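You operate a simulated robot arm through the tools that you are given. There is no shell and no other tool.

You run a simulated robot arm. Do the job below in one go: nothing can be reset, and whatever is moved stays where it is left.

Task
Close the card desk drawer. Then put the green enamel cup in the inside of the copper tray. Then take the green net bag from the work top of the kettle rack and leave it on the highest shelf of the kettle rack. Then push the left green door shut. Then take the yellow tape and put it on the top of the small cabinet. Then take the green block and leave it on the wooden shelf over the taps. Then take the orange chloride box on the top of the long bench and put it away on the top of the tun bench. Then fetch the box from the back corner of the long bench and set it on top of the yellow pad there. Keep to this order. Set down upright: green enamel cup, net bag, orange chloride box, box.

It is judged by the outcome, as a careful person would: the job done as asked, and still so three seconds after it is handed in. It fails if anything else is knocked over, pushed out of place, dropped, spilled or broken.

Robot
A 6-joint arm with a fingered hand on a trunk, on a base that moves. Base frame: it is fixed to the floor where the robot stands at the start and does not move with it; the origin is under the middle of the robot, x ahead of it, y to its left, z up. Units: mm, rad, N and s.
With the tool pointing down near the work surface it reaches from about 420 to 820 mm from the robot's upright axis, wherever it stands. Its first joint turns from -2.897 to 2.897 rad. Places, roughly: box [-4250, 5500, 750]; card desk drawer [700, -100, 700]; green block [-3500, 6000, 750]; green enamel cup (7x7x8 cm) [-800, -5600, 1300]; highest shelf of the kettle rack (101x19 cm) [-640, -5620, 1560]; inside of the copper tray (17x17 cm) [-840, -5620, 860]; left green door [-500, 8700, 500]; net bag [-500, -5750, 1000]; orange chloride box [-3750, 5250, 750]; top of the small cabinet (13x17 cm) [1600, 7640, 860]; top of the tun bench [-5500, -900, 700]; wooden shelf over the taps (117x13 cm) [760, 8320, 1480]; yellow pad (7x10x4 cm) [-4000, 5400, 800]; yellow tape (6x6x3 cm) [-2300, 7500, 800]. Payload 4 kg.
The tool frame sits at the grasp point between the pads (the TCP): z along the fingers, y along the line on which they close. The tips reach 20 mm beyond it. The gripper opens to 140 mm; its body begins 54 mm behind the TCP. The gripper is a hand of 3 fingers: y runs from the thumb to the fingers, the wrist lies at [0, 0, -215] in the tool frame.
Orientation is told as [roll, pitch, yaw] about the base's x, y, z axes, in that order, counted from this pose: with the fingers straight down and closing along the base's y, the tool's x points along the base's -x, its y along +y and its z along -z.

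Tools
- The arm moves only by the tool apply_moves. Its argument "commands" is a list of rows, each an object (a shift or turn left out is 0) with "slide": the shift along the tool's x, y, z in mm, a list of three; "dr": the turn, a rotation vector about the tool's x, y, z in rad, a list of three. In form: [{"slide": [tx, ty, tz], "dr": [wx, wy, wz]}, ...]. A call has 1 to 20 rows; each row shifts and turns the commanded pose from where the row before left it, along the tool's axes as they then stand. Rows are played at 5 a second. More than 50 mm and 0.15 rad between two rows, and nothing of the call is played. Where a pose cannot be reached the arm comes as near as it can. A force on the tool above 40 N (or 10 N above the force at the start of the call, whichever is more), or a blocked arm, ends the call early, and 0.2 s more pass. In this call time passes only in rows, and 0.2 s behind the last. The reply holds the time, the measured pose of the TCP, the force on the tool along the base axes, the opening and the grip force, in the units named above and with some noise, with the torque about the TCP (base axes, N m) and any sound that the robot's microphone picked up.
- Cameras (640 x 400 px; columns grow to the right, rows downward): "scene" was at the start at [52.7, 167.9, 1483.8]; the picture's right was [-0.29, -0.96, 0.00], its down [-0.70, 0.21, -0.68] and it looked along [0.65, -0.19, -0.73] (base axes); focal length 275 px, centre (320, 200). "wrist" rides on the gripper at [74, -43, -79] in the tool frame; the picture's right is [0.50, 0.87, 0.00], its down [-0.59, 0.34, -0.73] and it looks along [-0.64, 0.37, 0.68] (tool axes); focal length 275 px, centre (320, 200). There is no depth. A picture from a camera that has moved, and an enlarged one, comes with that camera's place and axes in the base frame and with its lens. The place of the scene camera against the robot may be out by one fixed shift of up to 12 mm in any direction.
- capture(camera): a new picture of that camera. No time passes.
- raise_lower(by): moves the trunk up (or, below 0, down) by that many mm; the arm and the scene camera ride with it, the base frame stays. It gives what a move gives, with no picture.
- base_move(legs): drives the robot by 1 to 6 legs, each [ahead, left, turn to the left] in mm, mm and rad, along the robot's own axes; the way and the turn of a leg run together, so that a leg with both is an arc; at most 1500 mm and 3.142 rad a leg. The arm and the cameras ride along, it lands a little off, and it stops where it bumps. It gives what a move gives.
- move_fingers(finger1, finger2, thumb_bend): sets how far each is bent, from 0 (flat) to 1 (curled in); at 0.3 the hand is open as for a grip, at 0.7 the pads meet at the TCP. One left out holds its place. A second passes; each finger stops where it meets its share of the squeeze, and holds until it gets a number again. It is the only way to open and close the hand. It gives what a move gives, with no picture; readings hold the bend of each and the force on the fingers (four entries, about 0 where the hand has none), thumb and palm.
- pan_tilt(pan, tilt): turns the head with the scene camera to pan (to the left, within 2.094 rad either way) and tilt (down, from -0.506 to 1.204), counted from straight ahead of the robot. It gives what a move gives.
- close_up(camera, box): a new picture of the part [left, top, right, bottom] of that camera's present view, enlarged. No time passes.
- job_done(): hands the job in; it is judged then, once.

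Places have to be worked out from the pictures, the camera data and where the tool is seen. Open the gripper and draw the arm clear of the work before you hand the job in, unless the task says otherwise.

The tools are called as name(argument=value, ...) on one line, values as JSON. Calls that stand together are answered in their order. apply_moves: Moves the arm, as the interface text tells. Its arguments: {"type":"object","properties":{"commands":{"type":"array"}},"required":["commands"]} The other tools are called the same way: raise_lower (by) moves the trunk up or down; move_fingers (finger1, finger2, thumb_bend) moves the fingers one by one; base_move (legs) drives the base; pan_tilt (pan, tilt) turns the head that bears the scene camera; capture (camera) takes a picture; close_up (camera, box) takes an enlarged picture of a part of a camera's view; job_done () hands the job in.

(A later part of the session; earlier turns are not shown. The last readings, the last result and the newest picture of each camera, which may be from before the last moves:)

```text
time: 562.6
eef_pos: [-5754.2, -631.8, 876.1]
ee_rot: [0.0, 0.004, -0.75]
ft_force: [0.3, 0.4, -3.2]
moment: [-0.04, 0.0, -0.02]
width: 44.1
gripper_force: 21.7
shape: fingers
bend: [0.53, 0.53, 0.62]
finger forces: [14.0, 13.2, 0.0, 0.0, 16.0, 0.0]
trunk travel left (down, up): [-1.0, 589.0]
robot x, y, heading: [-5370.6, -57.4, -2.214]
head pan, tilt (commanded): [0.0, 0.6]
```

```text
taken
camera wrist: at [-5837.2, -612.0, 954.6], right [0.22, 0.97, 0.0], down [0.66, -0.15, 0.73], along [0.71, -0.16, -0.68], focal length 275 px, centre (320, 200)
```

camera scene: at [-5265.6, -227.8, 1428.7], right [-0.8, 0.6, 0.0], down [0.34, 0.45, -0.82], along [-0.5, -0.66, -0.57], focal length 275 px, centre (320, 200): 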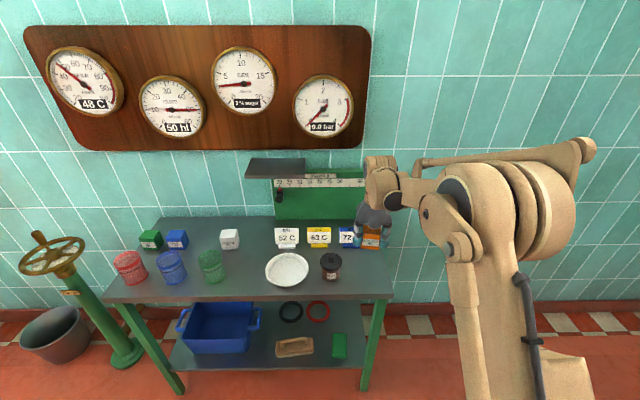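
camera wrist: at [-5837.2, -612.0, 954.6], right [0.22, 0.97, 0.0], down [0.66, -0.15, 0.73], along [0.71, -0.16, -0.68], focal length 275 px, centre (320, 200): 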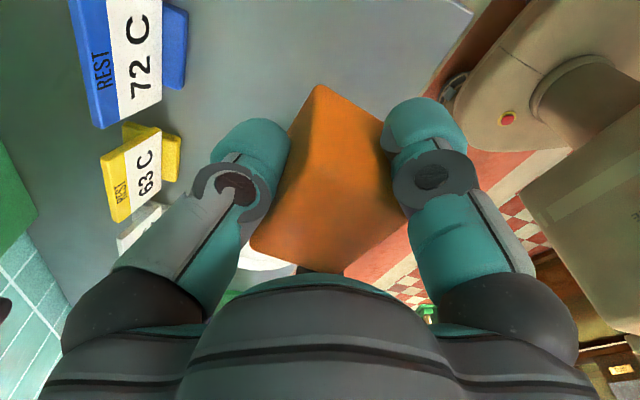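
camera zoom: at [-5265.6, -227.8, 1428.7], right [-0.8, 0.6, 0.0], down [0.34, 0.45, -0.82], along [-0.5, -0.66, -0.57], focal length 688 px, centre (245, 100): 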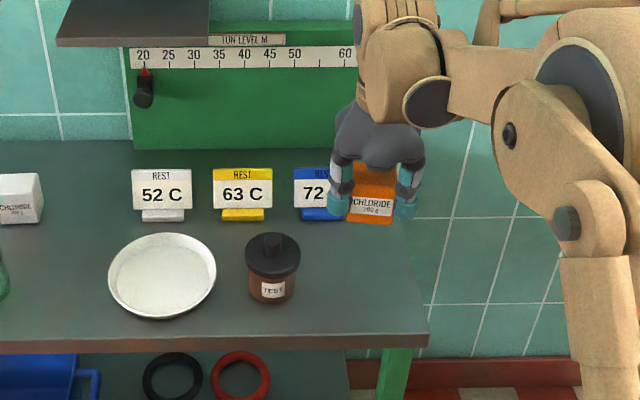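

The landing spot is clear, between the bottle and the table's right edge. I descend, with small steps near the end.

apply_moves(commands=[{"slide": [0, 0, 40]}, {"slide": [0, 0, 40]}, {"slide": [0, 0, 25]}])

close_up(camera="scene", box=[240, 160, 460, 320])

capture(camera="wrist")

```text
time: 563.5
eef_pos: [-5753.2, -631.6, 773.0]
ee_rot: [0.0, 0.003, -0.748]
ft_force: [0.3, 1.3, -1.8]
moment: [-0.02, -0.02, 0.01]
width: 43.9
gripper_force: 21.9
shape: fingers
bend: [0.53, 0.53, 0.62]
finger forces: [14.0, 13.3, 0.1, 0.0, 16.0, 0.1]
trunk travel left (down, up): [-1.0, 589.0]
robot x, y, heading: [-5375.9, -58.1, -2.218]
head pan, tilt (commanded): [0.0, 0.6]
```

```text
2.50 times, centred on (350, 240) of scene
camera zoom: at [-5265.5, -227.8, 1428.7], right [-0.8, 0.6, 0.0], down [0.34, 0.45, -0.82], along [-0.5, -0.66, -0.57], focal length 688 px, centre (245, 100)
```

zoom: 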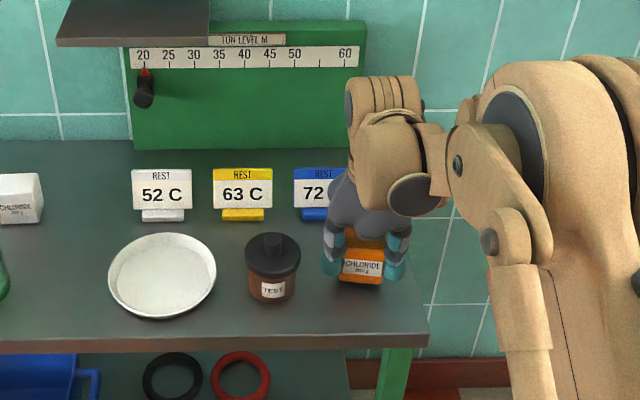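

```text
taken
camera wrist: at [-5836.7, -612.2, 850.5], right [0.22, 0.97, 0.0], down [0.66, -0.15, 0.73], along [0.71, -0.16, -0.68], focal length 275 px, centre (320, 200)
```

wrist: 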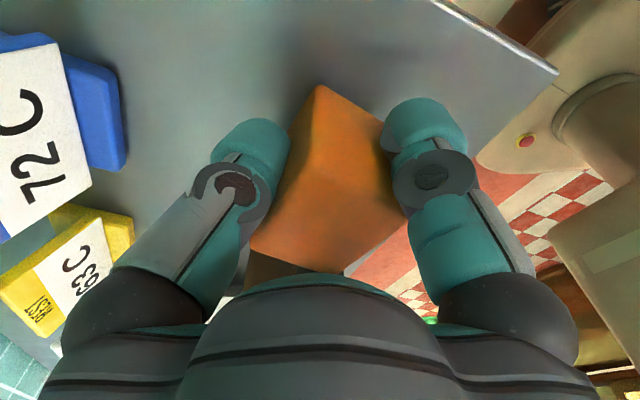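

I continue down in small steps until contact.

apply_moves(commands=[{"slide": [0, 0, 10]}, {"slide": [0, 0, 6]}, {"slide": [0, 0, 4]}])

apply_moves(commands=[{"slide": [0, 0, 2]}, {"slide": [0, 0, 2]}, {"slide": [0, 0, 2]}])

```text
time: 564.2
eef_pos: [-5752.4, -630.6, 755.2]
ee_rot: [-0.004, 0.003, -0.748]
ft_force: [-5.7, -8.7, 33.0]
moment: [-0.11, 0.15, -0.02]
width: 41.3
gripper_force: 28.0
shape: fingers
bend: [0.53, 0.53, 0.64]
finger forces: [17.1, 17.7, 0.1, 0.0, 21.3, 0.0]
trunk travel left (down, up): [-1.0, 589.0]
robot x, y, heading: [-5376.0, -58.5, -2.213]
head pan, tilt (commanded): [0.0, 0.6]
```

```text
time: 564.6
eef_pos: [-5753.3, -629.5, 754.7]
ee_rot: [-0.003, 0.004, -0.751]
ft_force: [-1.2, -3.2, 28.2]
moment: [-0.08, 0.09, -0.03]
width: 40.9
gripper_force: 27.5
shape: fingers
bend: [0.53, 0.53, 0.64]
finger forces: [17.9, 17.7, 0.0, 0.1, 18.8, 0.0]
trunk travel left (down, up): [-1.0, 589.0]
robot x, y, heading: [-5371.8, -57.6, -2.219]
head pan, tilt (commanded): [0.0, 0.6]
stopped in row 1: the force on the tool passed its limit at 46 N (the readings are from after the stop); the commanded pose is now the measured one
```

The box is down. I ease up 3 mm, check, and release.

apply_moves(commands=[{"slide": [0, 0, -2.5]}])

close_up(camera="scene", box=[300, 210, 420, 300])

move_fingers(finger1=0.48, finger2=0.48, thumb_bend=0.52)

capture(camera="wrist")

```text
time: 565.0
eef_pos: [-5753.7, -630.3, 755.2]
ee_rot: [-0.001, 0.004, -0.751]
ft_force: [0.0, -0.1, 11.3]
moment: [-0.18, 0.15, -0.05]
width: 41.2
gripper_force: 25.4
shape: fingers
bend: [0.53, 0.53, 0.64]
finger forces: [17.7, 16.9, 0.1, 0.0, 16.4, 0.0]
trunk travel left (down, up): [-1.0, 589.0]
robot x, y, heading: [-5373.4, -58.1, -2.222]
head pan, tilt (commanded): [0.0, 0.6]
```

```text
4.44 times, centred on (360, 255) of scene
camera zoom: at [-5264.8, -226.6, 1428.6], right [-0.8, 0.6, 0.0], down [0.34, 0.45, -0.83], along [-0.5, -0.66, -0.56], focal length 1222 px, centre (142, -44)
```

zoom: 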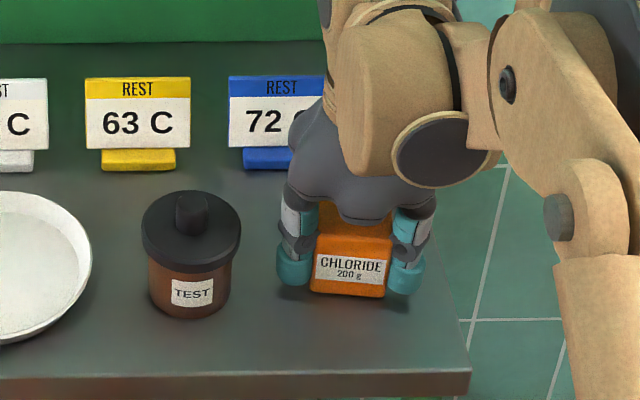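

```text
time: 566.0
eef_pos: [-5753.6, -630.4, 754.8]
ee_rot: [-0.002, 0.004, -0.751]
ft_force: [0.2, 0.5, 0.1]
moment: [-0.01, 0.01, 0.02]
width: 63.8
gripper_force: 0.0
shape: fingers
bend: [0.48, 0.48, 0.52]
finger forces: [0.0, 0.1, 0.0, 0.0, 0.0, 0.1]
trunk travel left (down, up): [-1.0, 589.0]
robot x, y, heading: [-5373.2, -56.7, -2.216]
head pan, tilt (commanded): [0.0, 0.6]
```

```text
taken
camera wrist: at [-5836.8, -611.7, 833.4], right [0.22, 0.97, 0.0], down [0.66, -0.15, 0.73], along [0.71, -0.16, -0.68], focal length 275 px, centre (320, 200)
```

wrist: 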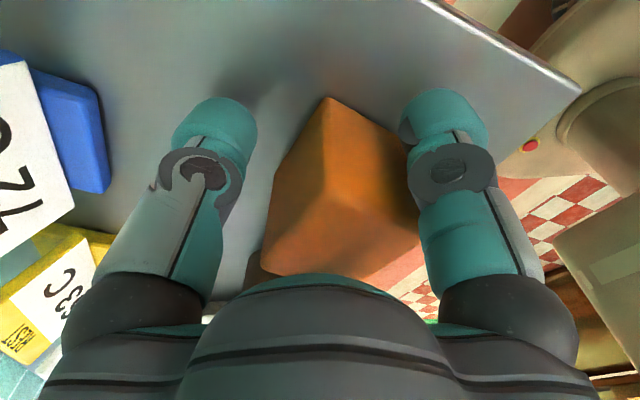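

The box stands on the tun bench. I open a little more, lift straight up, and verify.

move_fingers(finger1=0.44, finger2=0.44, thumb_bend=0.46)

apply_moves(commands=[{"slide": [0, 0, -15]}, {"slide": [0, 0, -40]}, {"slide": [0, 0, -48]}, {"slide": [0, 0, -48]}, {"slide": [0, 0, -48]}, {"slide": [0, 0, -48]}, {"slide": [0, 0, -48]}, {"slide": [0, 0, -48]}])

close_up(camera="scene", box=[240, 160, 460, 320])

```text
time: 567.0
eef_pos: [-5753.6, -630.5, 754.8]
ee_rot: [-0.002, 0.003, -0.751]
ft_force: [-0.4, -0.1, -0.2]
moment: [0.0, -0.02, -0.01]
width: 79.1
gripper_force: 0.1
shape: fingers
bend: [0.44, 0.44, 0.46]
finger forces: [0.0, 0.0, 0.1, 0.0, 0.0, 0.1]
trunk travel left (down, up): [-1.0, 589.0]
robot x, y, heading: [-5371.6, -57.7, -2.216]
head pan, tilt (commanded): [0.0, 0.6]
```

```text
time: 568.8
eef_pos: [-5751.6, -630.9, 1099.5]
ee_rot: [-0.003, 0.005, -0.749]
ft_force: [0.1, 0.7, 0.4]
moment: [-0.03, 0.02, 0.01]
width: 79.4
gripper_force: 0.0
shape: fingers
bend: [0.44, 0.44, 0.46]
finger forces: [0.0, 0.0, 0.0, 0.1, 0.0, 0.0]
trunk travel left (down, up): [-1.0, 589.0]
robot x, y, heading: [-5373.8, -60.1, -2.219]
head pan, tilt (commanded): [0.0, 0.6]
```

```text
2.50 times, centred on (350, 240) of scene
camera zoom: at [-5265.4, -227.6, 1428.7], right [-0.8, 0.6, 0.0], down [0.34, 0.45, -0.82], along [-0.5, -0.66, -0.57], focal length 688 px, centre (245, 100)
```

zoom: 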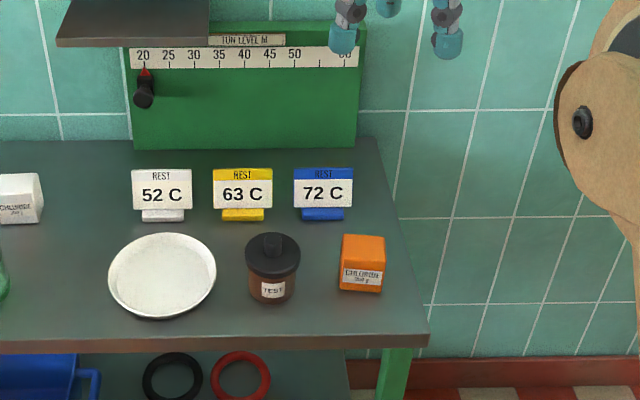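

The chloride box is in place. Now the last job: the small brown box at the back corner of the long bench is best reached from the bench's left end. I back off, turn the hand back to its normal orientation, and travel there.

base_move(legs=[[-350, 0, 0], [0, 0, 3.1]])

apply_moves(commands=[{"dr": [0, 0, 0.145]}, {"dr": [0, 0, 0.145]}, {"dr": [0, 0, 0.145]}, {"dr": [0, 0, 0.145]}, {"dr": [0, 0, 0.145]}, {"dr": [0, 0, 0.145]}, {"dr": [0, 0, 0.145]}, {"dr": [0, 0, 0.145]}, {"dr": [0, 0, 0.145]}, {"dr": [0, 0, 0.145]}, {"dr": [0, 0, 0.145]}, {"dr": [0, 0, 0.145]}, {"dr": [0, 0, 0.145]}, {"dr": [0, 0, 0.145]}, {"dr": [0, 0, 0.145]}, {"dr": [0, 0, 0.145]}, {"dr": [0, 0, 0.145]}, {"dr": [0, 0, 0.145]}, {"dr": [0, 0, 0.145]}, {"dr": [0, 0, 0.145]}])

pan_tilt(pan=0.5, tilt=0.35)

capture(camera="scene")

```text
time: 578.4
eef_pos: [-4766.5, 781.1, 1098.6]
ee_rot: [-0.001, 0.005, 2.365]
ft_force: [-0.2, 1.1, -0.1]
moment: [0.02, 0.02, -0.02]
width: 79.2
gripper_force: 0.1
shape: fingers
bend: [0.44, 0.44, 0.46]
finger forces: [0.0, 0.1, 0.1, 0.0, 0.1, 0.0]
trunk travel left (down, up): [-1.0, 589.0]
robot x, y, heading: [-5162.0, 223.5, 0.901]
head pan, tilt (commanded): [0.0, 0.6]
```

```text
time: 582.6
eef_pos: [-4766.5, 780.5, 1098.6]
ee_rot: [-0.001, -0.004, -0.538]
ft_force: [-0.8, -0.2, 0.0]
moment: [0.03, 0.01, 0.03]
width: 79.4
gripper_force: 0.0
shape: fingers
bend: [0.44, 0.44, 0.46]
finger forces: [0.1, 0.1, 0.1, 0.0, 0.0, 0.1]
trunk travel left (down, up): [-1.0, 589.0]
robot x, y, heading: [-5160.5, 218.9, 0.904]
head pan, tilt (commanded): [0.0, 0.6]
```

```text
time: 583.5
eef_pos: [-4768.6, 781.9, 1098.1]
ee_rot: [0.0, -0.003, -0.535]
ft_force: [0.2, -0.1, -0.3]
moment: [-0.01, -0.02, 0.0]
width: 79.3
gripper_force: 0.1
shape: fingers
bend: [0.44, 0.44, 0.46]
finger forces: [0.0, 0.0, 0.0, 0.0, 0.0, 0.1]
trunk travel left (down, up): [-1.0, 589.0]
robot x, y, heading: [-5165.4, 219.1, 0.896]
head pan, tilt (commanded): [0.499, 0.351]
```

```text
taken
camera scene: at [-5311.3, 414.6, 1451.5], right [0.98, -0.17, 0.0], down [-0.06, -0.34, -0.94], along [0.16, 0.92, -0.34], focal length 275 px, centre (320, 200)
```

scene: 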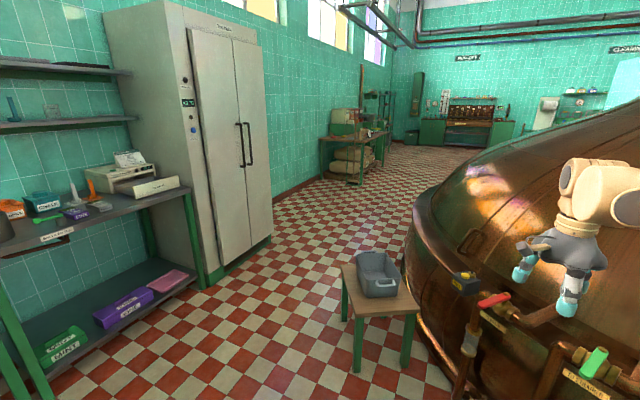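

The way back north is clear. I drive around the stool and past the cooler toward the bench's left end.

base_move(legs=[[451, 686, 0], [705, 559, 0], [1300, 248, 0], [1000, 410, 0]])

pan_tilt(pan=0.1, tilt=0.5)

capture(camera="scene")

```text
time: 603.4
eef_pos: [-4098.5, 4611.7, 1098.5]
ee_rot: [0.001, -0.002, -0.552]
ft_force: [0.8, -0.3, 0.1]
moment: [-0.01, 0.0, 0.0]
width: 79.4
gripper_force: 0.0
shape: fingers
bend: [0.44, 0.44, 0.46]
finger forces: [0.1, 0.1, 0.0, 0.0, 0.0, 0.1]
trunk travel left (down, up): [-1.0, 589.0]
robot x, y, heading: [-4503.4, 4054.9, 0.886]
head pan, tilt (commanded): [0.499, 0.351]
```

```text
time: 604.2
eef_pos: [-4099.0, 4610.3, 1098.7]
ee_rot: [0.0, -0.004, -0.554]
ft_force: [-0.7, 0.0, 0.3]
moment: [0.01, -0.01, 0.02]
width: 79.1
gripper_force: 0.0
shape: fingers
bend: [0.44, 0.44, 0.46]
finger forces: [0.0, 0.0, 0.1, 0.0, 0.0, 0.0]
trunk travel left (down, up): [-1.0, 589.0]
robot x, y, heading: [-4501.7, 4057.8, 0.882]
head pan, tilt (commanded): [0.099, 0.499]
```

```text
taken
camera scene: at [-4615.0, 4238.3, 1437.8], right [0.83, -0.56, 0.0], down [-0.27, -0.4, -0.88], along [0.49, 0.73, -0.48], focal length 275 px, centre (320, 200)
```

scene: 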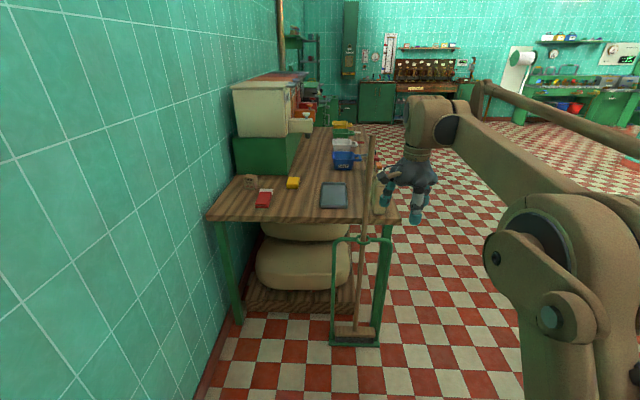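

I zoom in on the bench's left end.

close_up(camera="scene", box=[190, 130, 410, 260])

```text
2.91 times, centred on (300, 195) of scene
camera zoom: at [-4615.0, 4238.3, 1437.8], right [0.83, -0.56, 0.0], down [-0.27, -0.4, -0.88], along [0.49, 0.73, -0.48], focal length 800 px, centre (378, 214)
```

zoom: 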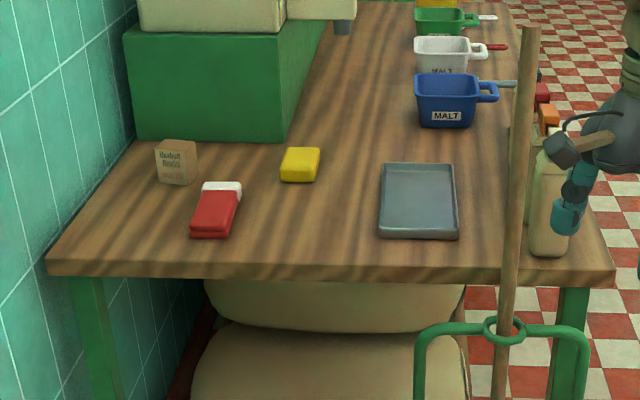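

The box is near the wall at about (1359, 699) and the pad at about (1374, 475) from here; the trolley stands at the bench's right corner. I retract the hand, then drive to a spot between the wall and the trolley, aligned with the bench.

apply_moves(commands=[{"slide": [0, -45, 0]}, {"slide": [0, -45, 0]}, {"slide": [0, -40, 0]}])

base_move(legs=[[0, 0, 0.04], [300, 370, 0], [350, 0, 0]])

pan_tilt(pan=0.0, tilt=0.7)

capture(camera="scene")

capture(camera="wrist")

```text
time: 605.0
eef_pos: [-4168.1, 4501.2, 1096.0]
ee_rot: [0.001, -0.005, -0.55]
ft_force: [-1.1, -0.7, -0.1]
moment: [0.0, 0.01, -0.01]
width: 79.2
gripper_force: 0.0
shape: fingers
bend: [0.44, 0.44, 0.46]
finger forces: [0.1, 0.1, 0.0, 0.0, 0.0, 0.0]
trunk travel left (down, up): [-1.0, 589.0]
robot x, y, heading: [-4504.2, 4060.6, 0.879]
head pan, tilt (commanded): [0.099, 0.499]
```

```text
time: 610.1
eef_pos: [-4084.6, 5250.6, 1095.1]
ee_rot: [0.0, -0.003, -0.505]
ft_force: [-0.1, 0.4, -0.5]
moment: [-0.01, -0.01, 0.02]
width: 79.1
gripper_force: 0.1
shape: fingers
bend: [0.44, 0.44, 0.46]
finger forces: [0.0, 0.0, 0.1, 0.1, 0.0, 0.1]
trunk travel left (down, up): [-1.0, 589.0]
robot x, y, heading: [-4400.1, 4791.1, 0.927]
head pan, tilt (commanded): [0.099, 0.499]
```

```text
time: 610.8
eef_pos: [-4086.1, 5250.7, 1094.8]
ee_rot: [0.001, -0.004, -0.505]
ft_force: [-0.4, 1.0, -0.4]
moment: [0.03, -0.04, -0.01]
width: 79.2
gripper_force: 0.0
shape: fingers
bend: [0.44, 0.44, 0.46]
finger forces: [0.0, 0.1, 0.0, 0.0, 0.0, 0.0]
trunk travel left (down, up): [-1.0, 589.0]
robot x, y, heading: [-4399.4, 4789.2, 0.926]
head pan, tilt (commanded): [0.0, 0.7]
```

```text
taken
camera scene: at [-4517.0, 4957.0, 1420.2], right [0.8, -0.6, 0.0], down [-0.39, -0.52, -0.77], along [0.46, 0.61, -0.64], focal length 275 px, centre (320, 200)
```

scene: 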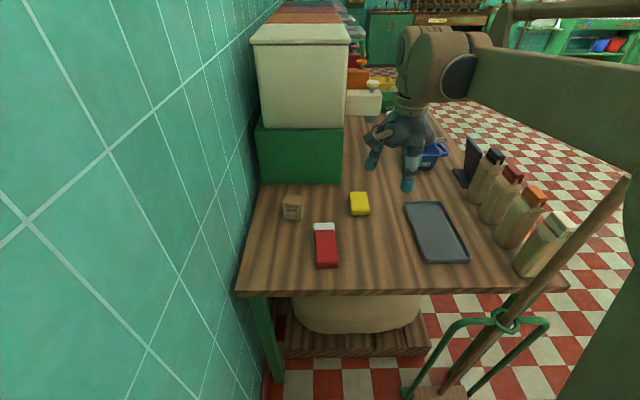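

```text
taken
camera wrist: at [-4171.6, 5249.2, 1173.6], right [-0.02, 1.0, 0.0], down [0.68, 0.01, 0.74], along [0.74, 0.01, -0.68], focal length 275 px, centre (320, 200)
```

wrist: 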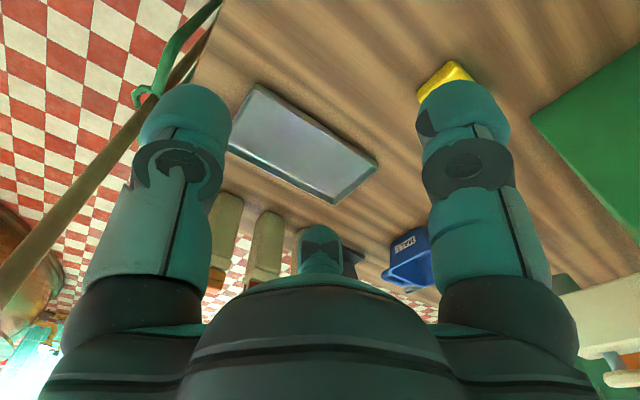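

Good position. I zoom in on the box and pad.

close_up(camera="scene", box=[240, 150, 420, 290])

```text
2.86 times, centred on (330, 220) of scene
camera zoom: at [-4517.0, 4957.0, 1420.2], right [0.8, -0.6, 0.0], down [-0.39, -0.52, -0.77], along [0.46, 0.61, -0.64], focal length 786 px, centre (291, 143)
```

zoom: 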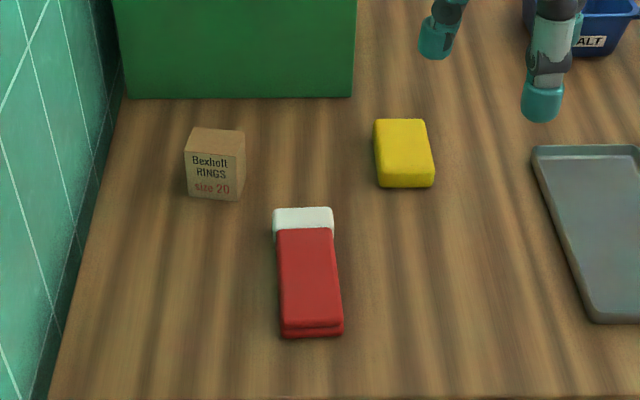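

The box is 62×49×66 mm, centred near (742, 285); the pad's centre is near (780, 59), top at z≈823. I square the hand, move above the box, and descend partway.

move_fingers(finger1=0.36, finger2=0.36, thumb_bend=0.36)

apply_moves(commands=[{"dr": [0, 0, 0.139]}, {"slide": [37, 26.4, 0]}, {"slide": [37, 26.4, 0]}, {"slide": [37, 26.4, 0]}, {"slide": [37, 26.4, 0]}, {"slide": [37, 26.4, 0]}, {"slide": [37, 26.4, 0]}, {"slide": [37, 26.4, 0]}, {"slide": [0, 0, 48]}, {"slide": [0, 0, 48]}])

capture(camera="wrist")

close_up(camera="scene", box=[220, 100, 440, 270])

```text
time: 611.8
eef_pos: [-4085.6, 5250.0, 1096.6]
ee_rot: [-0.001, -0.005, -0.506]
ft_force: [0.0, -0.2, 0.4]
moment: [0.03, -0.01, 0.06]
width: 106.8
gripper_force: 0.1
shape: fingers
bend: [0.36, 0.36, 0.36]
finger forces: [0.0, 0.0, 0.0, 0.1, 0.1, 0.0]
trunk travel left (down, up): [-1.0, 589.0]
robot x, y, heading: [-4403.5, 4793.2, 0.93]
head pan, tilt (commanded): [0.0, 0.7]
```

```text
time: 614.0
eef_pos: [-4183.4, 5521.4, 985.1]
ee_rot: [0.0, -0.004, -0.647]
ft_force: [0.4, 0.1, -0.4]
moment: [0.0, 0.01, 0.01]
width: 106.8
gripper_force: 0.1
shape: fingers
bend: [0.36, 0.36, 0.36]
finger forces: [0.0, 0.0, 0.0, 0.1, 0.0, 0.1]
out of reach, approached as far as the arm can: row 8
trunk travel left (down, up): [-1.0, 589.0]
robot x, y, heading: [-4397.6, 4789.7, 0.925]
head pan, tilt (commanded): [0.0, 0.7]
```

```text
taken
camera wrist: at [-4268.8, 5531.8, 1063.1], right [0.12, 0.99, 0.0], down [0.67, -0.08, 0.74], along [0.73, -0.09, -0.68], focal length 275 px, centre (320, 200)
```

wrist: 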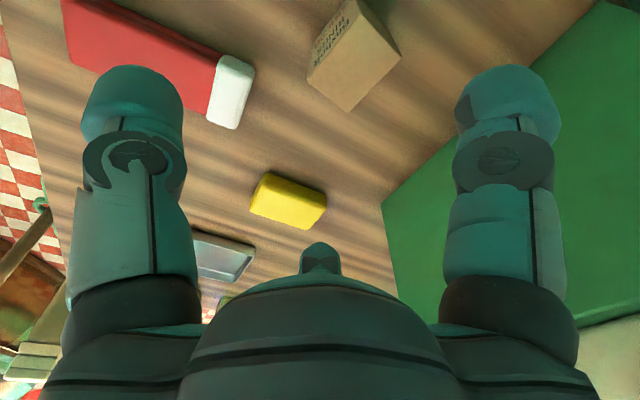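

```text
2.35 times, centred on (330, 185) of scene
camera zoom: at [-4516.9, 4957.4, 1420.1], right [0.8, -0.6, 0.0], down [-0.39, -0.52, -0.76], along [0.46, 0.61, -0.64], focal length 647 px, centre (296, 235)
```

zoom: 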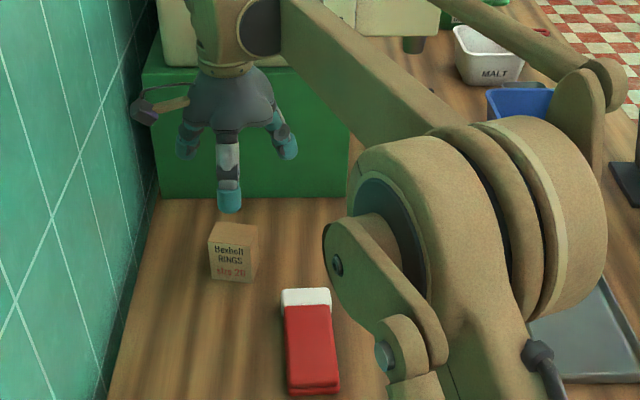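

The box is about 25 mm further ahead and 13 mm left. I descend to z≈905 first, then make that shift.

apply_moves(commands=[{"slide": [0, 0, 40]}, {"slide": [0, 0, 40]}, {"slide": [7, 13, 0]}, {"slide": [6, 12, 0]}])

capture(camera="wrist")

close_up(camera="scene", box=[240, 130, 400, 260])

```text
time: 615.0
eef_pos: [-4178.7, 5548.7, 906.3]
ee_rot: [0.0, -0.004, -0.646]
ft_force: [0.3, 0.8, 0.7]
moment: [-0.03, 0.02, 0.0]
width: 106.7
gripper_force: 0.0
shape: fingers
bend: [0.36, 0.36, 0.36]
finger forces: [0.0, 0.0, 0.0, 0.0, 0.0, 0.1]
trunk travel left (down, up): [-1.0, 589.0]
robot x, y, heading: [-4399.8, 4790.1, 0.931]
head pan, tilt (commanded): [0.0, 0.7]
```

```text
taken
camera wrist: at [-4264.0, 5559.3, 984.1], right [0.12, 0.99, 0.0], down [0.67, -0.08, 0.74], along [0.73, -0.09, -0.68], focal length 275 px, centre (320, 200)
```

wrist: 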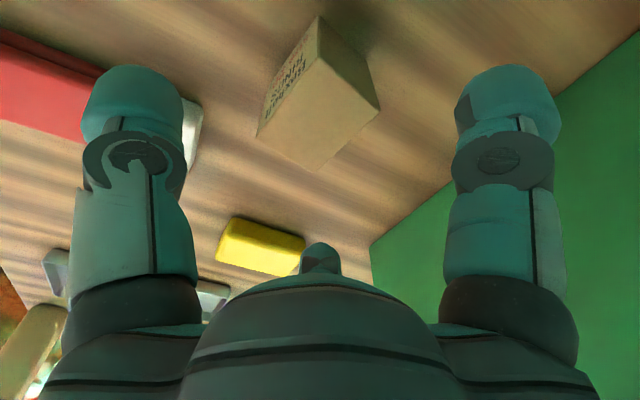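

```text
3.08 times, centred on (320, 195) of scene
camera zoom: at [-4517.0, 4957.3, 1420.1], right [0.8, -0.6, 0.0], down [-0.39, -0.52, -0.76], along [0.46, 0.61, -0.64], focal length 846 px, centre (320, 215)
```

zoom: 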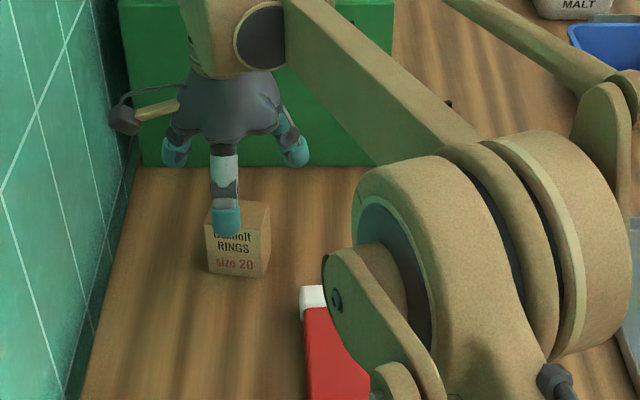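

Centred over the box. I descend around it to z≈822.

apply_moves(commands=[{"slide": [0, 0, 30]}, {"slide": [0, 0, 30]}, {"slide": [0, 0, 24]}])

move_fingers(finger1=0.47, finger2=0.47, thumb_bend=0.48)

capture(camera="wrist")

close_up(camera="scene", box=[240, 130, 400, 260])

```text
time: 615.8
eef_pos: [-4180.3, 5546.5, 820.6]
ee_rot: [-0.002, -0.003, -0.645]
ft_force: [-0.5, -0.6, 0.4]
moment: [-0.01, 0.0, 0.0]
width: 106.9
gripper_force: 0.1
shape: fingers
bend: [0.36, 0.36, 0.36]
finger forces: [0.1, 0.0, 0.0, 0.0, 0.1, 0.1]
trunk travel left (down, up): [-1.0, 589.0]
robot x, y, heading: [-4400.5, 4792.9, 0.923]
head pan, tilt (commanded): [0.0, 0.7]
```

```text
time: 616.8
eef_pos: [-4179.0, 5547.8, 822.2]
ee_rot: [0.0, -0.003, -0.647]
ft_force: [0.0, 0.3, 0.8]
moment: [0.03, 0.0, 0.0]
width: 71.8
gripper_force: 0.2
shape: fingers
bend: [0.47, 0.47, 0.48]
finger forces: [0.0, 0.0, 0.1, 0.0, 0.1, 0.1]
trunk travel left (down, up): [-1.0, 589.0]
robot x, y, heading: [-4401.4, 4790.1, 0.928]
head pan, tilt (commanded): [0.0, 0.7]
```

```text
taken
camera wrist: at [-4264.3, 5558.2, 899.5], right [0.12, 0.99, 0.0], down [0.67, -0.08, 0.74], along [0.73, -0.09, -0.68], focal length 275 px, centre (320, 200)
```

wrist: 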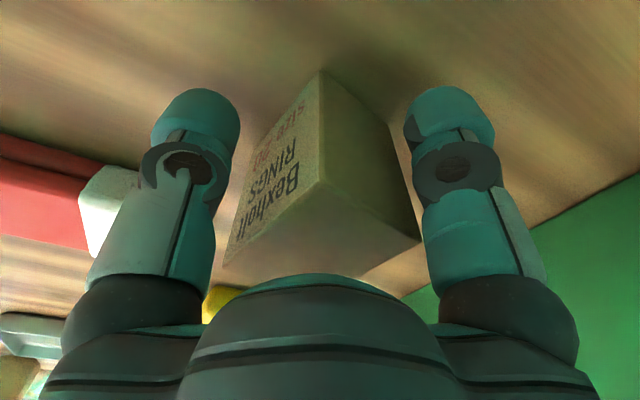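

```text
3.08 times, centred on (320, 195) of scene
camera zoom: at [-4517.0, 4957.3, 1420.1], right [0.8, -0.6, 0.0], down [-0.39, -0.52, -0.76], along [0.46, 0.61, -0.64], focal length 846 px, centre (320, 215)
```

zoom: 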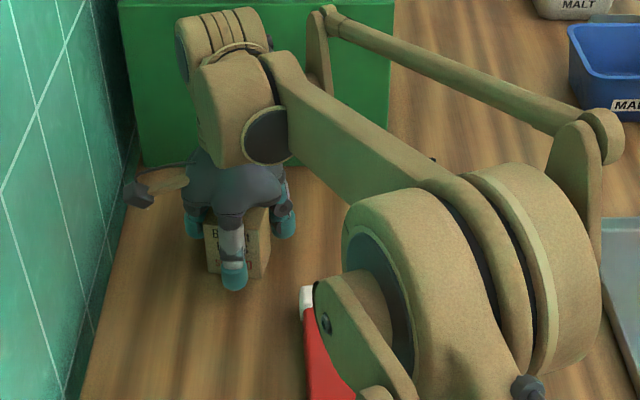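

The fingers surround the box. I close to grip it.

move_fingers(finger1=0.6, finger2=0.6, thumb_bend=0.62)

capture(camera="wrist")

```text
time: 617.8
eef_pos: [-4180.4, 5548.7, 821.1]
ee_rot: [-0.001, -0.004, -0.646]
ft_force: [0.4, 0.1, 0.5]
moment: [0.02, -0.01, 0.02]
width: 45.4
gripper_force: 12.1
shape: fingers
bend: [0.56, 0.55, 0.57]
finger forces: [5.5, 8.0, 0.0, 0.0, 10.5, 0.1]
trunk travel left (down, up): [-1.0, 589.0]
robot x, y, heading: [-4397.7, 4787.9, 0.926]
head pan, tilt (commanded): [0.0, 0.7]
```

```text
taken
camera wrist: at [-4264.3, 5558.3, 899.4], right [0.12, 0.99, 0.0], down [0.67, -0.08, 0.74], along [0.73, -0.09, -0.68], focal length 275 px, centre (320, 200)
```

wrist: 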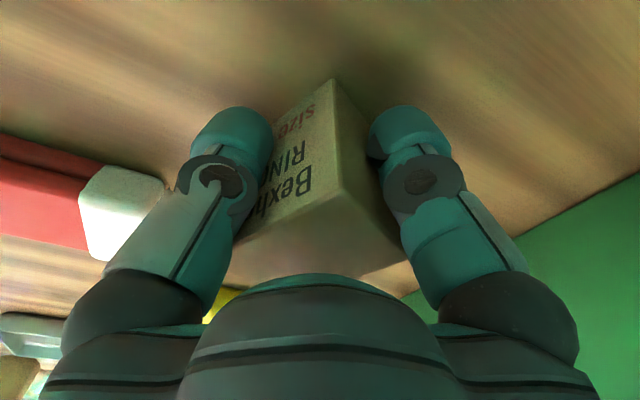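

Contact on all three. I tighten slightly and lift.

move_fingers(finger1=0.66, finger2=0.66, thumb_bend=0.68)

apply_moves(commands=[{"slide": [0, 0, -15]}, {"slide": [0, 0, -25]}, {"slide": [0, 0, -30]}, {"slide": [0, 0, -30]}])

capture(camera="wrist")

close_up(camera="scene", box=[240, 110, 400, 240])

```text
time: 618.8
eef_pos: [-4178.8, 5547.1, 820.8]
ee_rot: [-0.001, -0.002, -0.646]
ft_force: [-0.1, 0.3, 0.1]
moment: [-0.03, -0.02, 0.02]
width: 43.5
gripper_force: 23.3
shape: fingers
bend: [0.57, 0.55, 0.58]
finger forces: [11.5, 14.3, 0.0, 0.0, 21.3, 0.0]
trunk travel left (down, up): [-1.0, 589.0]
robot x, y, heading: [-4401.9, 4789.6, 0.928]
head pan, tilt (commanded): [0.0, 0.7]
```

```text
time: 619.8
eef_pos: [-4179.8, 5546.9, 923.1]
ee_rot: [0.001, -0.002, -0.646]
ft_force: [-0.8, -0.9, -1.2]
moment: [0.03, 0.0, 0.04]
width: 43.4
gripper_force: 23.3
shape: fingers
bend: [0.57, 0.55, 0.58]
finger forces: [11.4, 14.5, 0.0, 0.1, 21.2, 0.1]
trunk travel left (down, up): [-1.0, 589.0]
robot x, y, heading: [-4400.9, 4788.6, 0.929]
head pan, tilt (commanded): [0.0, 0.7]
```

```text
taken
camera wrist: at [-4265.5, 5557.8, 1001.3], right [0.12, 0.99, 0.0], down [0.67, -0.08, 0.74], along [0.73, -0.09, -0.68], focal length 275 px, centre (320, 200)
```

wrist: 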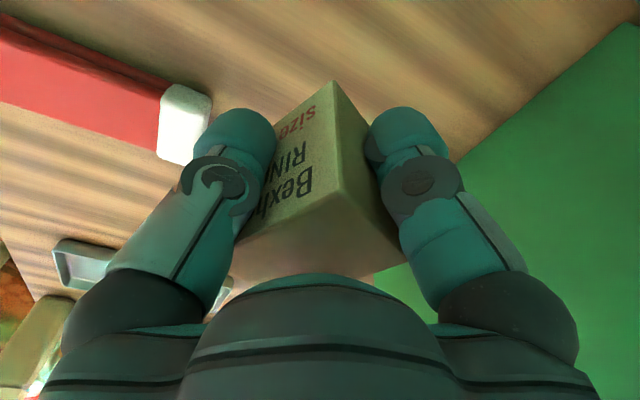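

```text
3.08 times, centred on (320, 175) of scene
camera zoom: at [-4517.0, 4957.3, 1420.1], right [0.8, -0.6, 0.0], down [-0.39, -0.52, -0.76], along [0.46, 0.61, -0.64], focal length 846 px, centre (320, 277)
```

zoom: 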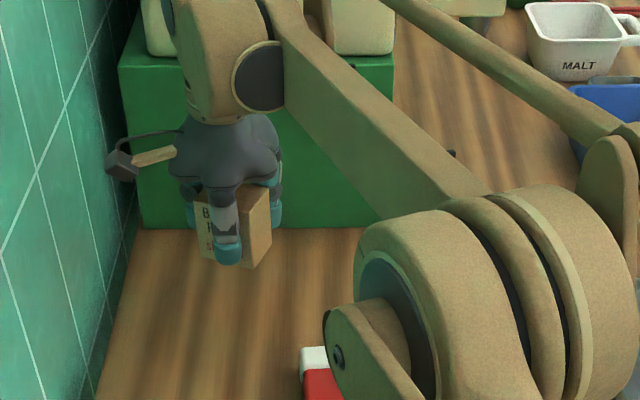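

The box is held, yawed about 12° in the grip. I rotate the hand back by that amount and carry the box over the yellow pad.

apply_moves(commands=[{"dr": [0, 0, -0.11]}, {"dr": [0, 0, -0.11]}])

apply_moves(commands=[{"slide": [-43, -1.5, 0]}, {"slide": [-43, -1.5, 0]}, {"slide": [-43, -1.5, 0]}, {"slide": [-43, -1.5, 0]}])

capture(camera="wrist")

close_up(camera="scene", box=[250, 110, 430, 240])

```text
time: 620.4
eef_pos: [-4181.1, 5548.3, 923.0]
ee_rot: [0.001, -0.003, -0.423]
ft_force: [-0.5, -0.4, -0.2]
moment: [-0.01, -0.02, -0.01]
width: 43.4
gripper_force: 23.8
shape: fingers
bend: [0.57, 0.55, 0.58]
finger forces: [11.5, 14.5, 0.1, 0.0, 21.3, 0.1]
trunk travel left (down, up): [-1.0, 589.0]
robot x, y, heading: [-4399.9, 4791.1, 0.927]
head pan, tilt (commanded): [0.0, 0.7]
```

```text
time: 621.4
eef_pos: [-4023.7, 5469.4, 924.2]
ee_rot: [0.0, -0.003, -0.425]
ft_force: [0.5, -1.3, -0.8]
moment: [-0.01, -0.03, 0.02]
width: 43.1
gripper_force: 23.8
shape: fingers
bend: [0.57, 0.55, 0.58]
finger forces: [11.5, 14.5, 0.0, 0.1, 21.2, 0.0]
trunk travel left (down, up): [-1.0, 589.0]
robot x, y, heading: [-4403.4, 4786.9, 0.927]
head pan, tilt (commanded): [0.0, 0.7]
```

```text
taken
camera wrist: at [-4109.0, 5460.7, 1002.2], right [-0.1, 1.0, 0.0], down [0.67, 0.07, 0.74], along [0.73, 0.07, -0.68], focal length 275 px, centre (320, 200)
```

wrist: 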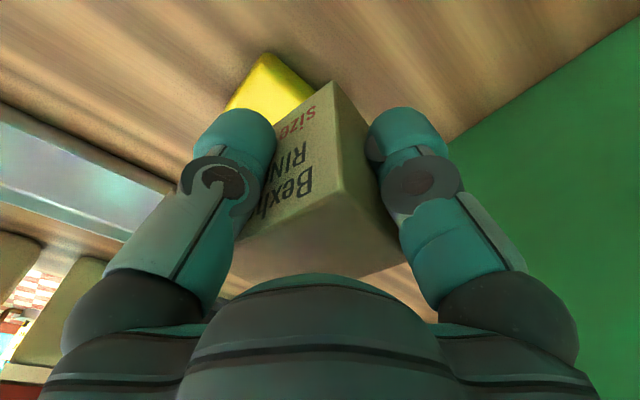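

```text
3.08 times, centred on (340, 175) of scene
camera zoom: at [-4516.7, 4957.2, 1420.1], right [0.8, -0.6, 0.0], down [-0.39, -0.52, -0.76], along [0.46, 0.61, -0.64], focal length 846 px, centre (258, 277)
```

zoom: 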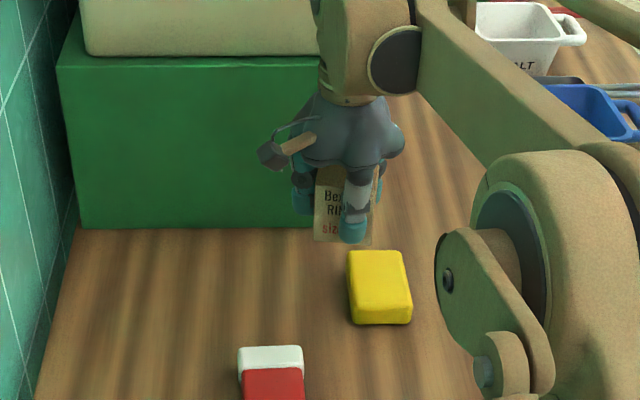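

The box now faces squarely. The pad's centre is at about (773, 61); I shift 45 mm right and 4 mm back, then check alignment.

apply_moves(commands=[{"slide": [-21.5, -6.9, 0]}, {"slide": [-21.5, -6.9, 0]}])

capture(camera="wrist")

close_up(camera="scene", box=[250, 110, 430, 240])

```text
time: 622.0
eef_pos: [-3990.5, 5438.8, 923.3]
ee_rot: [-0.001, -0.002, -0.426]
ft_force: [-0.7, 1.3, -1.2]
moment: [0.01, 0.01, -0.03]
width: 43.3
gripper_force: 24.0
shape: fingers
bend: [0.57, 0.55, 0.58]
finger forces: [11.6, 14.4, 0.0, 0.1, 21.3, 0.0]
trunk travel left (down, up): [-1.0, 589.0]
robot x, y, heading: [-4402.2, 4792.1, 0.93]
head pan, tilt (commanded): [0.0, 0.7]
```

```text
taken
camera wrist: at [-4076.2, 5431.1, 1000.9], right [-0.1, 1.0, 0.0], down [0.67, 0.07, 0.74], along [0.73, 0.07, -0.68], focal length 275 px, centre (320, 200)
```

wrist: 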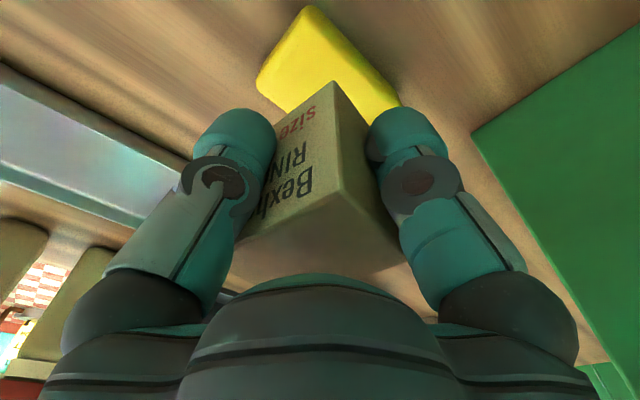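

```text
3.08 times, centred on (340, 175) of scene
camera zoom: at [-4516.6, 4957.0, 1420.1], right [0.8, -0.6, 0.0], down [-0.39, -0.52, -0.76], along [0.46, 0.61, -0.64], focal length 846 px, centre (258, 277)
```

zoom: 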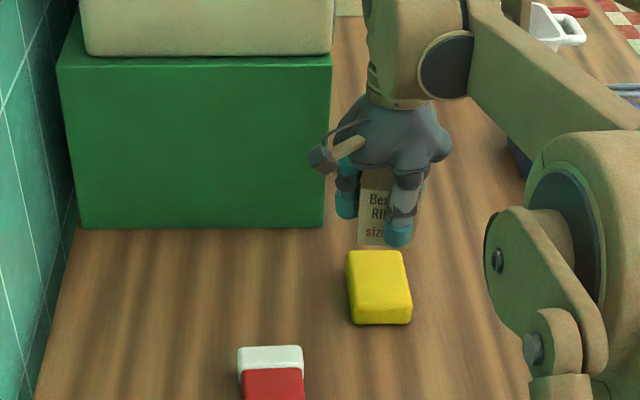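

Box and pad centres agree within a few millimetres. I lower the box onto the pad, slowly at the end.

apply_moves(commands=[{"slide": [0, 0, 20]}, {"slide": [0, 0, 20]}, {"slide": [0, 0, 8]}])

close_up(camera="scene", box=[290, 140, 400, 225])

capture(camera="wrist")

```text
time: 622.8
eef_pos: [-3991.5, 5440.5, 873.8]
ee_rot: [-0.001, -0.005, -0.426]
ft_force: [-0.4, -0.6, -0.8]
moment: [-0.01, -0.01, 0.01]
width: 43.2
gripper_force: 23.0
shape: fingers
bend: [0.57, 0.55, 0.58]
finger forces: [11.4, 14.5, 0.1, 0.0, 21.2, 0.1]
trunk travel left (down, up): [-1.0, 589.0]
robot x, y, heading: [-4399.0, 4788.5, 0.928]
head pan, tilt (commanded): [0.0, 0.7]
```

```text
4.71 times, centred on (345, 182) of scene
camera zoom: at [-4516.8, 4957.3, 1420.1], right [0.8, -0.6, 0.0], down [-0.39, -0.52, -0.76], along [0.46, 0.61, -0.64], focal length 1294 px, centre (202, 282)
```

zoom: 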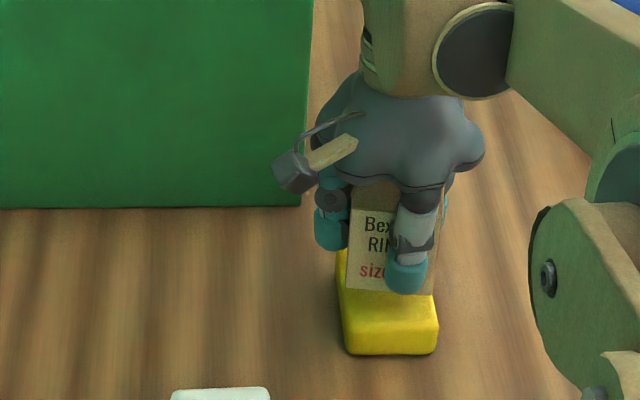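

```text
taken
camera wrist: at [-4077.1, 5432.0, 952.2], right [-0.1, 1.0, 0.0], down [0.67, 0.07, 0.74], along [0.73, 0.07, -0.68], focal length 275 px, centre (320, 200)
```

wrist: 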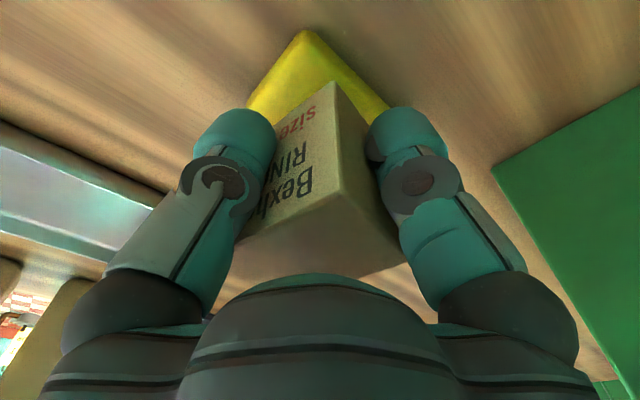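

Aligned nicely. I continue down in small steps until contact.

apply_moves(commands=[{"slide": [0, 0, 3]}, {"slide": [0, 0, 3]}, {"slide": [0, 0, 2]}])

apply_moves(commands=[{"slide": [0, 0, 2]}, {"slide": [0, 0, 2]}])

```text
time: 623.6
eef_pos: [-3993.3, 5441.4, 867.9]
ee_rot: [0.0, -0.004, -0.427]
ft_force: [-0.2, 0.4, -0.8]
moment: [-0.03, 0.02, -0.05]
width: 43.5
gripper_force: 24.1
shape: fingers
bend: [0.57, 0.55, 0.58]
finger forces: [11.3, 14.4, 0.1, 0.0, 21.2, 0.1]
trunk travel left (down, up): [-1.0, 589.0]
robot x, y, heading: [-4401.8, 4791.2, 0.924]
head pan, tilt (commanded): [0.0, 0.7]
```

```text
time: 624.2
eef_pos: [-3992.0, 5441.6, 862.9]
ee_rot: [0.0, -0.003, -0.425]
ft_force: [1.0, -0.4, -0.2]
moment: [0.01, -0.02, -0.01]
width: 43.3
gripper_force: 23.0
shape: fingers
bend: [0.57, 0.55, 0.58]
finger forces: [11.4, 14.5, 0.0, 0.0, 21.2, 0.0]
trunk travel left (down, up): [-1.0, 589.0]
robot x, y, heading: [-4402.8, 4789.2, 0.924]
head pan, tilt (commanded): [0.0, 0.7]
```

apply_moves(commands=[{"slide": [0, 0, 2]}, {"slide": [0, 0, 1.5]}])

close_up(camera="scene", box=[290, 140, 400, 225])

```text
time: 624.8
eef_pos: [-3992.1, 5440.6, 860.1]
ee_rot: [0.0, -0.003, -0.427]
ft_force: [-0.6, 0.1, -0.2]
moment: [-0.02, 0.01, -0.01]
width: 43.1
gripper_force: 23.6
shape: fingers
bend: [0.57, 0.55, 0.58]
finger forces: [11.4, 14.5, 0.1, 0.0, 21.1, 0.0]
trunk travel left (down, up): [-1.0, 589.0]
robot x, y, heading: [-4397.1, 4793.1, 0.925]
head pan, tilt (commanded): [0.0, 0.7]
```

```text
4.71 times, centred on (345, 182) of scene
camera zoom: at [-4516.8, 4957.3, 1420.1], right [0.8, -0.6, 0.0], down [-0.39, -0.52, -0.76], along [0.46, 0.61, -0.64], focal length 1294 px, centre (202, 282)
```

zoom: 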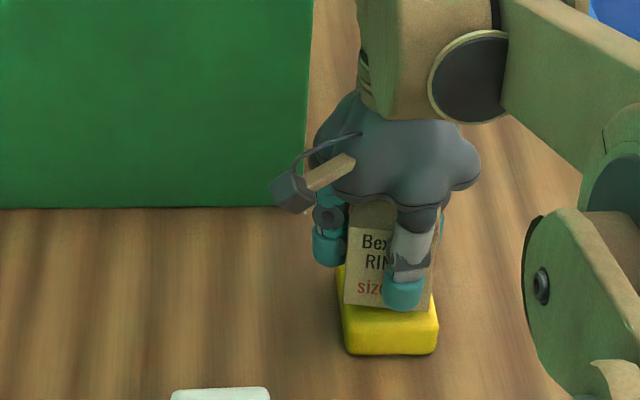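

apply_moves(commands=[{"slide": [0, 0, 1.5]}, {"slide": [0, 0, 1.5]}])

```text
time: 625.4
eef_pos: [-3992.0, 5440.4, 856.9]
ee_rot: [-0.001, -0.004, -0.427]
ft_force: [-0.4, -0.5, -1.0]
moment: [0.01, 0.02, 0.02]
width: 43.3
gripper_force: 23.6
shape: fingers
bend: [0.57, 0.55, 0.58]
finger forces: [11.4, 14.5, 0.1, 0.0, 21.1, 0.1]
trunk travel left (down, up): [-1.0, 589.0]
robot x, y, heading: [-4400.5, 4792.7, 0.923]
head pan, tilt (commanded): [0.0, 0.7]
```

apply_moves(commands=[{"slide": [0, 0, 1.5]}, {"slide": [0, 0, 1.5]}])

close_up(camera="scene", box=[310, 160, 380, 220])

```text
time: 626.0
eef_pos: [-3992.1, 5440.3, 853.8]
ee_rot: [0.0, -0.005, -0.426]
ft_force: [-0.1, -0.5, -0.7]
moment: [0.0, 0.01, 0.0]
width: 43.4
gripper_force: 23.4
shape: fingers
bend: [0.57, 0.55, 0.58]
finger forces: [11.3, 14.5, 0.0, 0.0, 21.2, 0.0]
trunk travel left (down, up): [-1.0, 589.0]
robot x, y, heading: [-4400.1, 4787.5, 0.932]
head pan, tilt (commanded): [0.0, 0.7]
```

```text
6.67 times, centred on (345, 190) of scene
camera zoom: at [-4516.8, 4957.3, 1420.1], right [0.8, -0.6, 0.0], down [-0.39, -0.52, -0.76], along [0.46, 0.61, -0.64], focal length 1834 px, centre (153, 267)
```

zoom: 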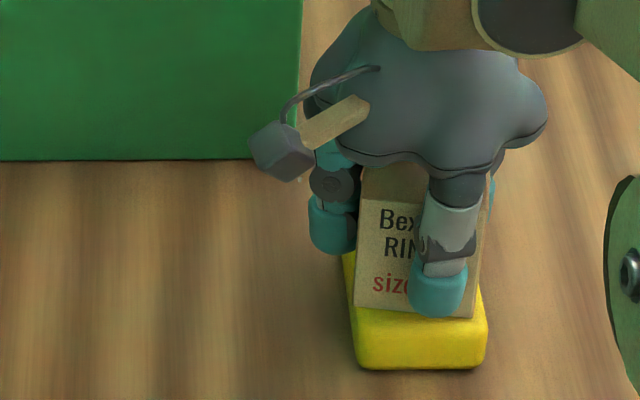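

apply_moves(commands=[{"slide": [0, 0, 1.5]}, {"slide": [0, 0, 1.5]}])

```text
time: 626.6
eef_pos: [-3992.1, 5439.5, 852.6]
ee_rot: [0.001, -0.004, -0.426]
ft_force: [0.3, -0.4, 11.6]
moment: [-0.22, 0.18, 0.01]
width: 42.7
gripper_force: 24.6
shape: fingers
bend: [0.57, 0.55, 0.58]
finger forces: [12.1, 14.7, 0.0, 0.0, 21.9, 0.1]
trunk travel left (down, up): [-1.0, 589.0]
robot x, y, heading: [-4398.6, 4788.1, 0.931]
head pan, tilt (commanded): [0.0, 0.7]
```

Contact with the pad (12 N). I release by opening the fingers only slightly.

move_fingers(finger1=0.52, finger2=0.51, thumb_bend=0.53)

close_up(camera="scene", box=[310, 160, 380, 220])

capture(camera="wrist")

```text
time: 627.6
eef_pos: [-3991.4, 5440.6, 851.6]
ee_rot: [0.002, -0.005, -0.426]
ft_force: [0.6, 0.6, 0.2]
moment: [-0.01, 0.04, -0.01]
width: 55.7
gripper_force: 0.2
shape: fingers
bend: [0.52, 0.51, 0.53]
finger forces: [0.0, 0.0, 0.0, 0.1, 0.0, 0.0]
trunk travel left (down, up): [-1.0, 589.0]
robot x, y, heading: [-4398.7, 4793.2, 0.927]
head pan, tilt (commanded): [0.0, 0.7]
```

```text
6.67 times, centred on (345, 190) of scene
camera zoom: at [-4516.9, 4957.2, 1420.1], right [0.8, -0.6, 0.0], down [-0.39, -0.52, -0.76], along [0.46, 0.61, -0.64], focal length 1834 px, centre (153, 267)
```

zoom: 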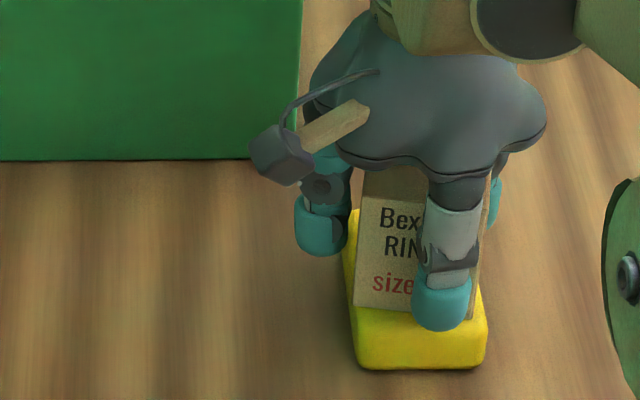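

```text
taken
camera wrist: at [-4077.2, 5432.1, 929.0], right [-0.1, 1.0, 0.0], down [0.67, 0.07, 0.74], along [0.73, 0.07, -0.68], focal length 275 px, centre (320, 200)
```

wrist: 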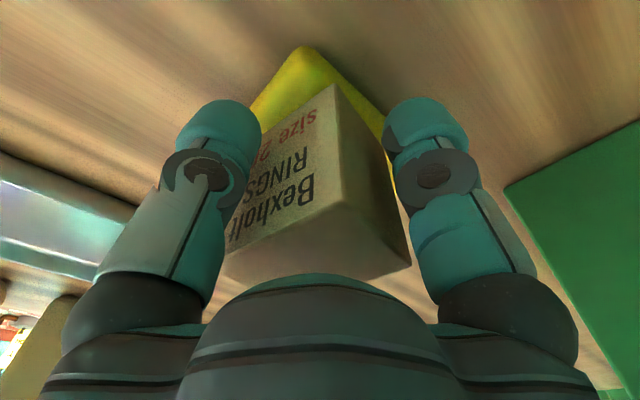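

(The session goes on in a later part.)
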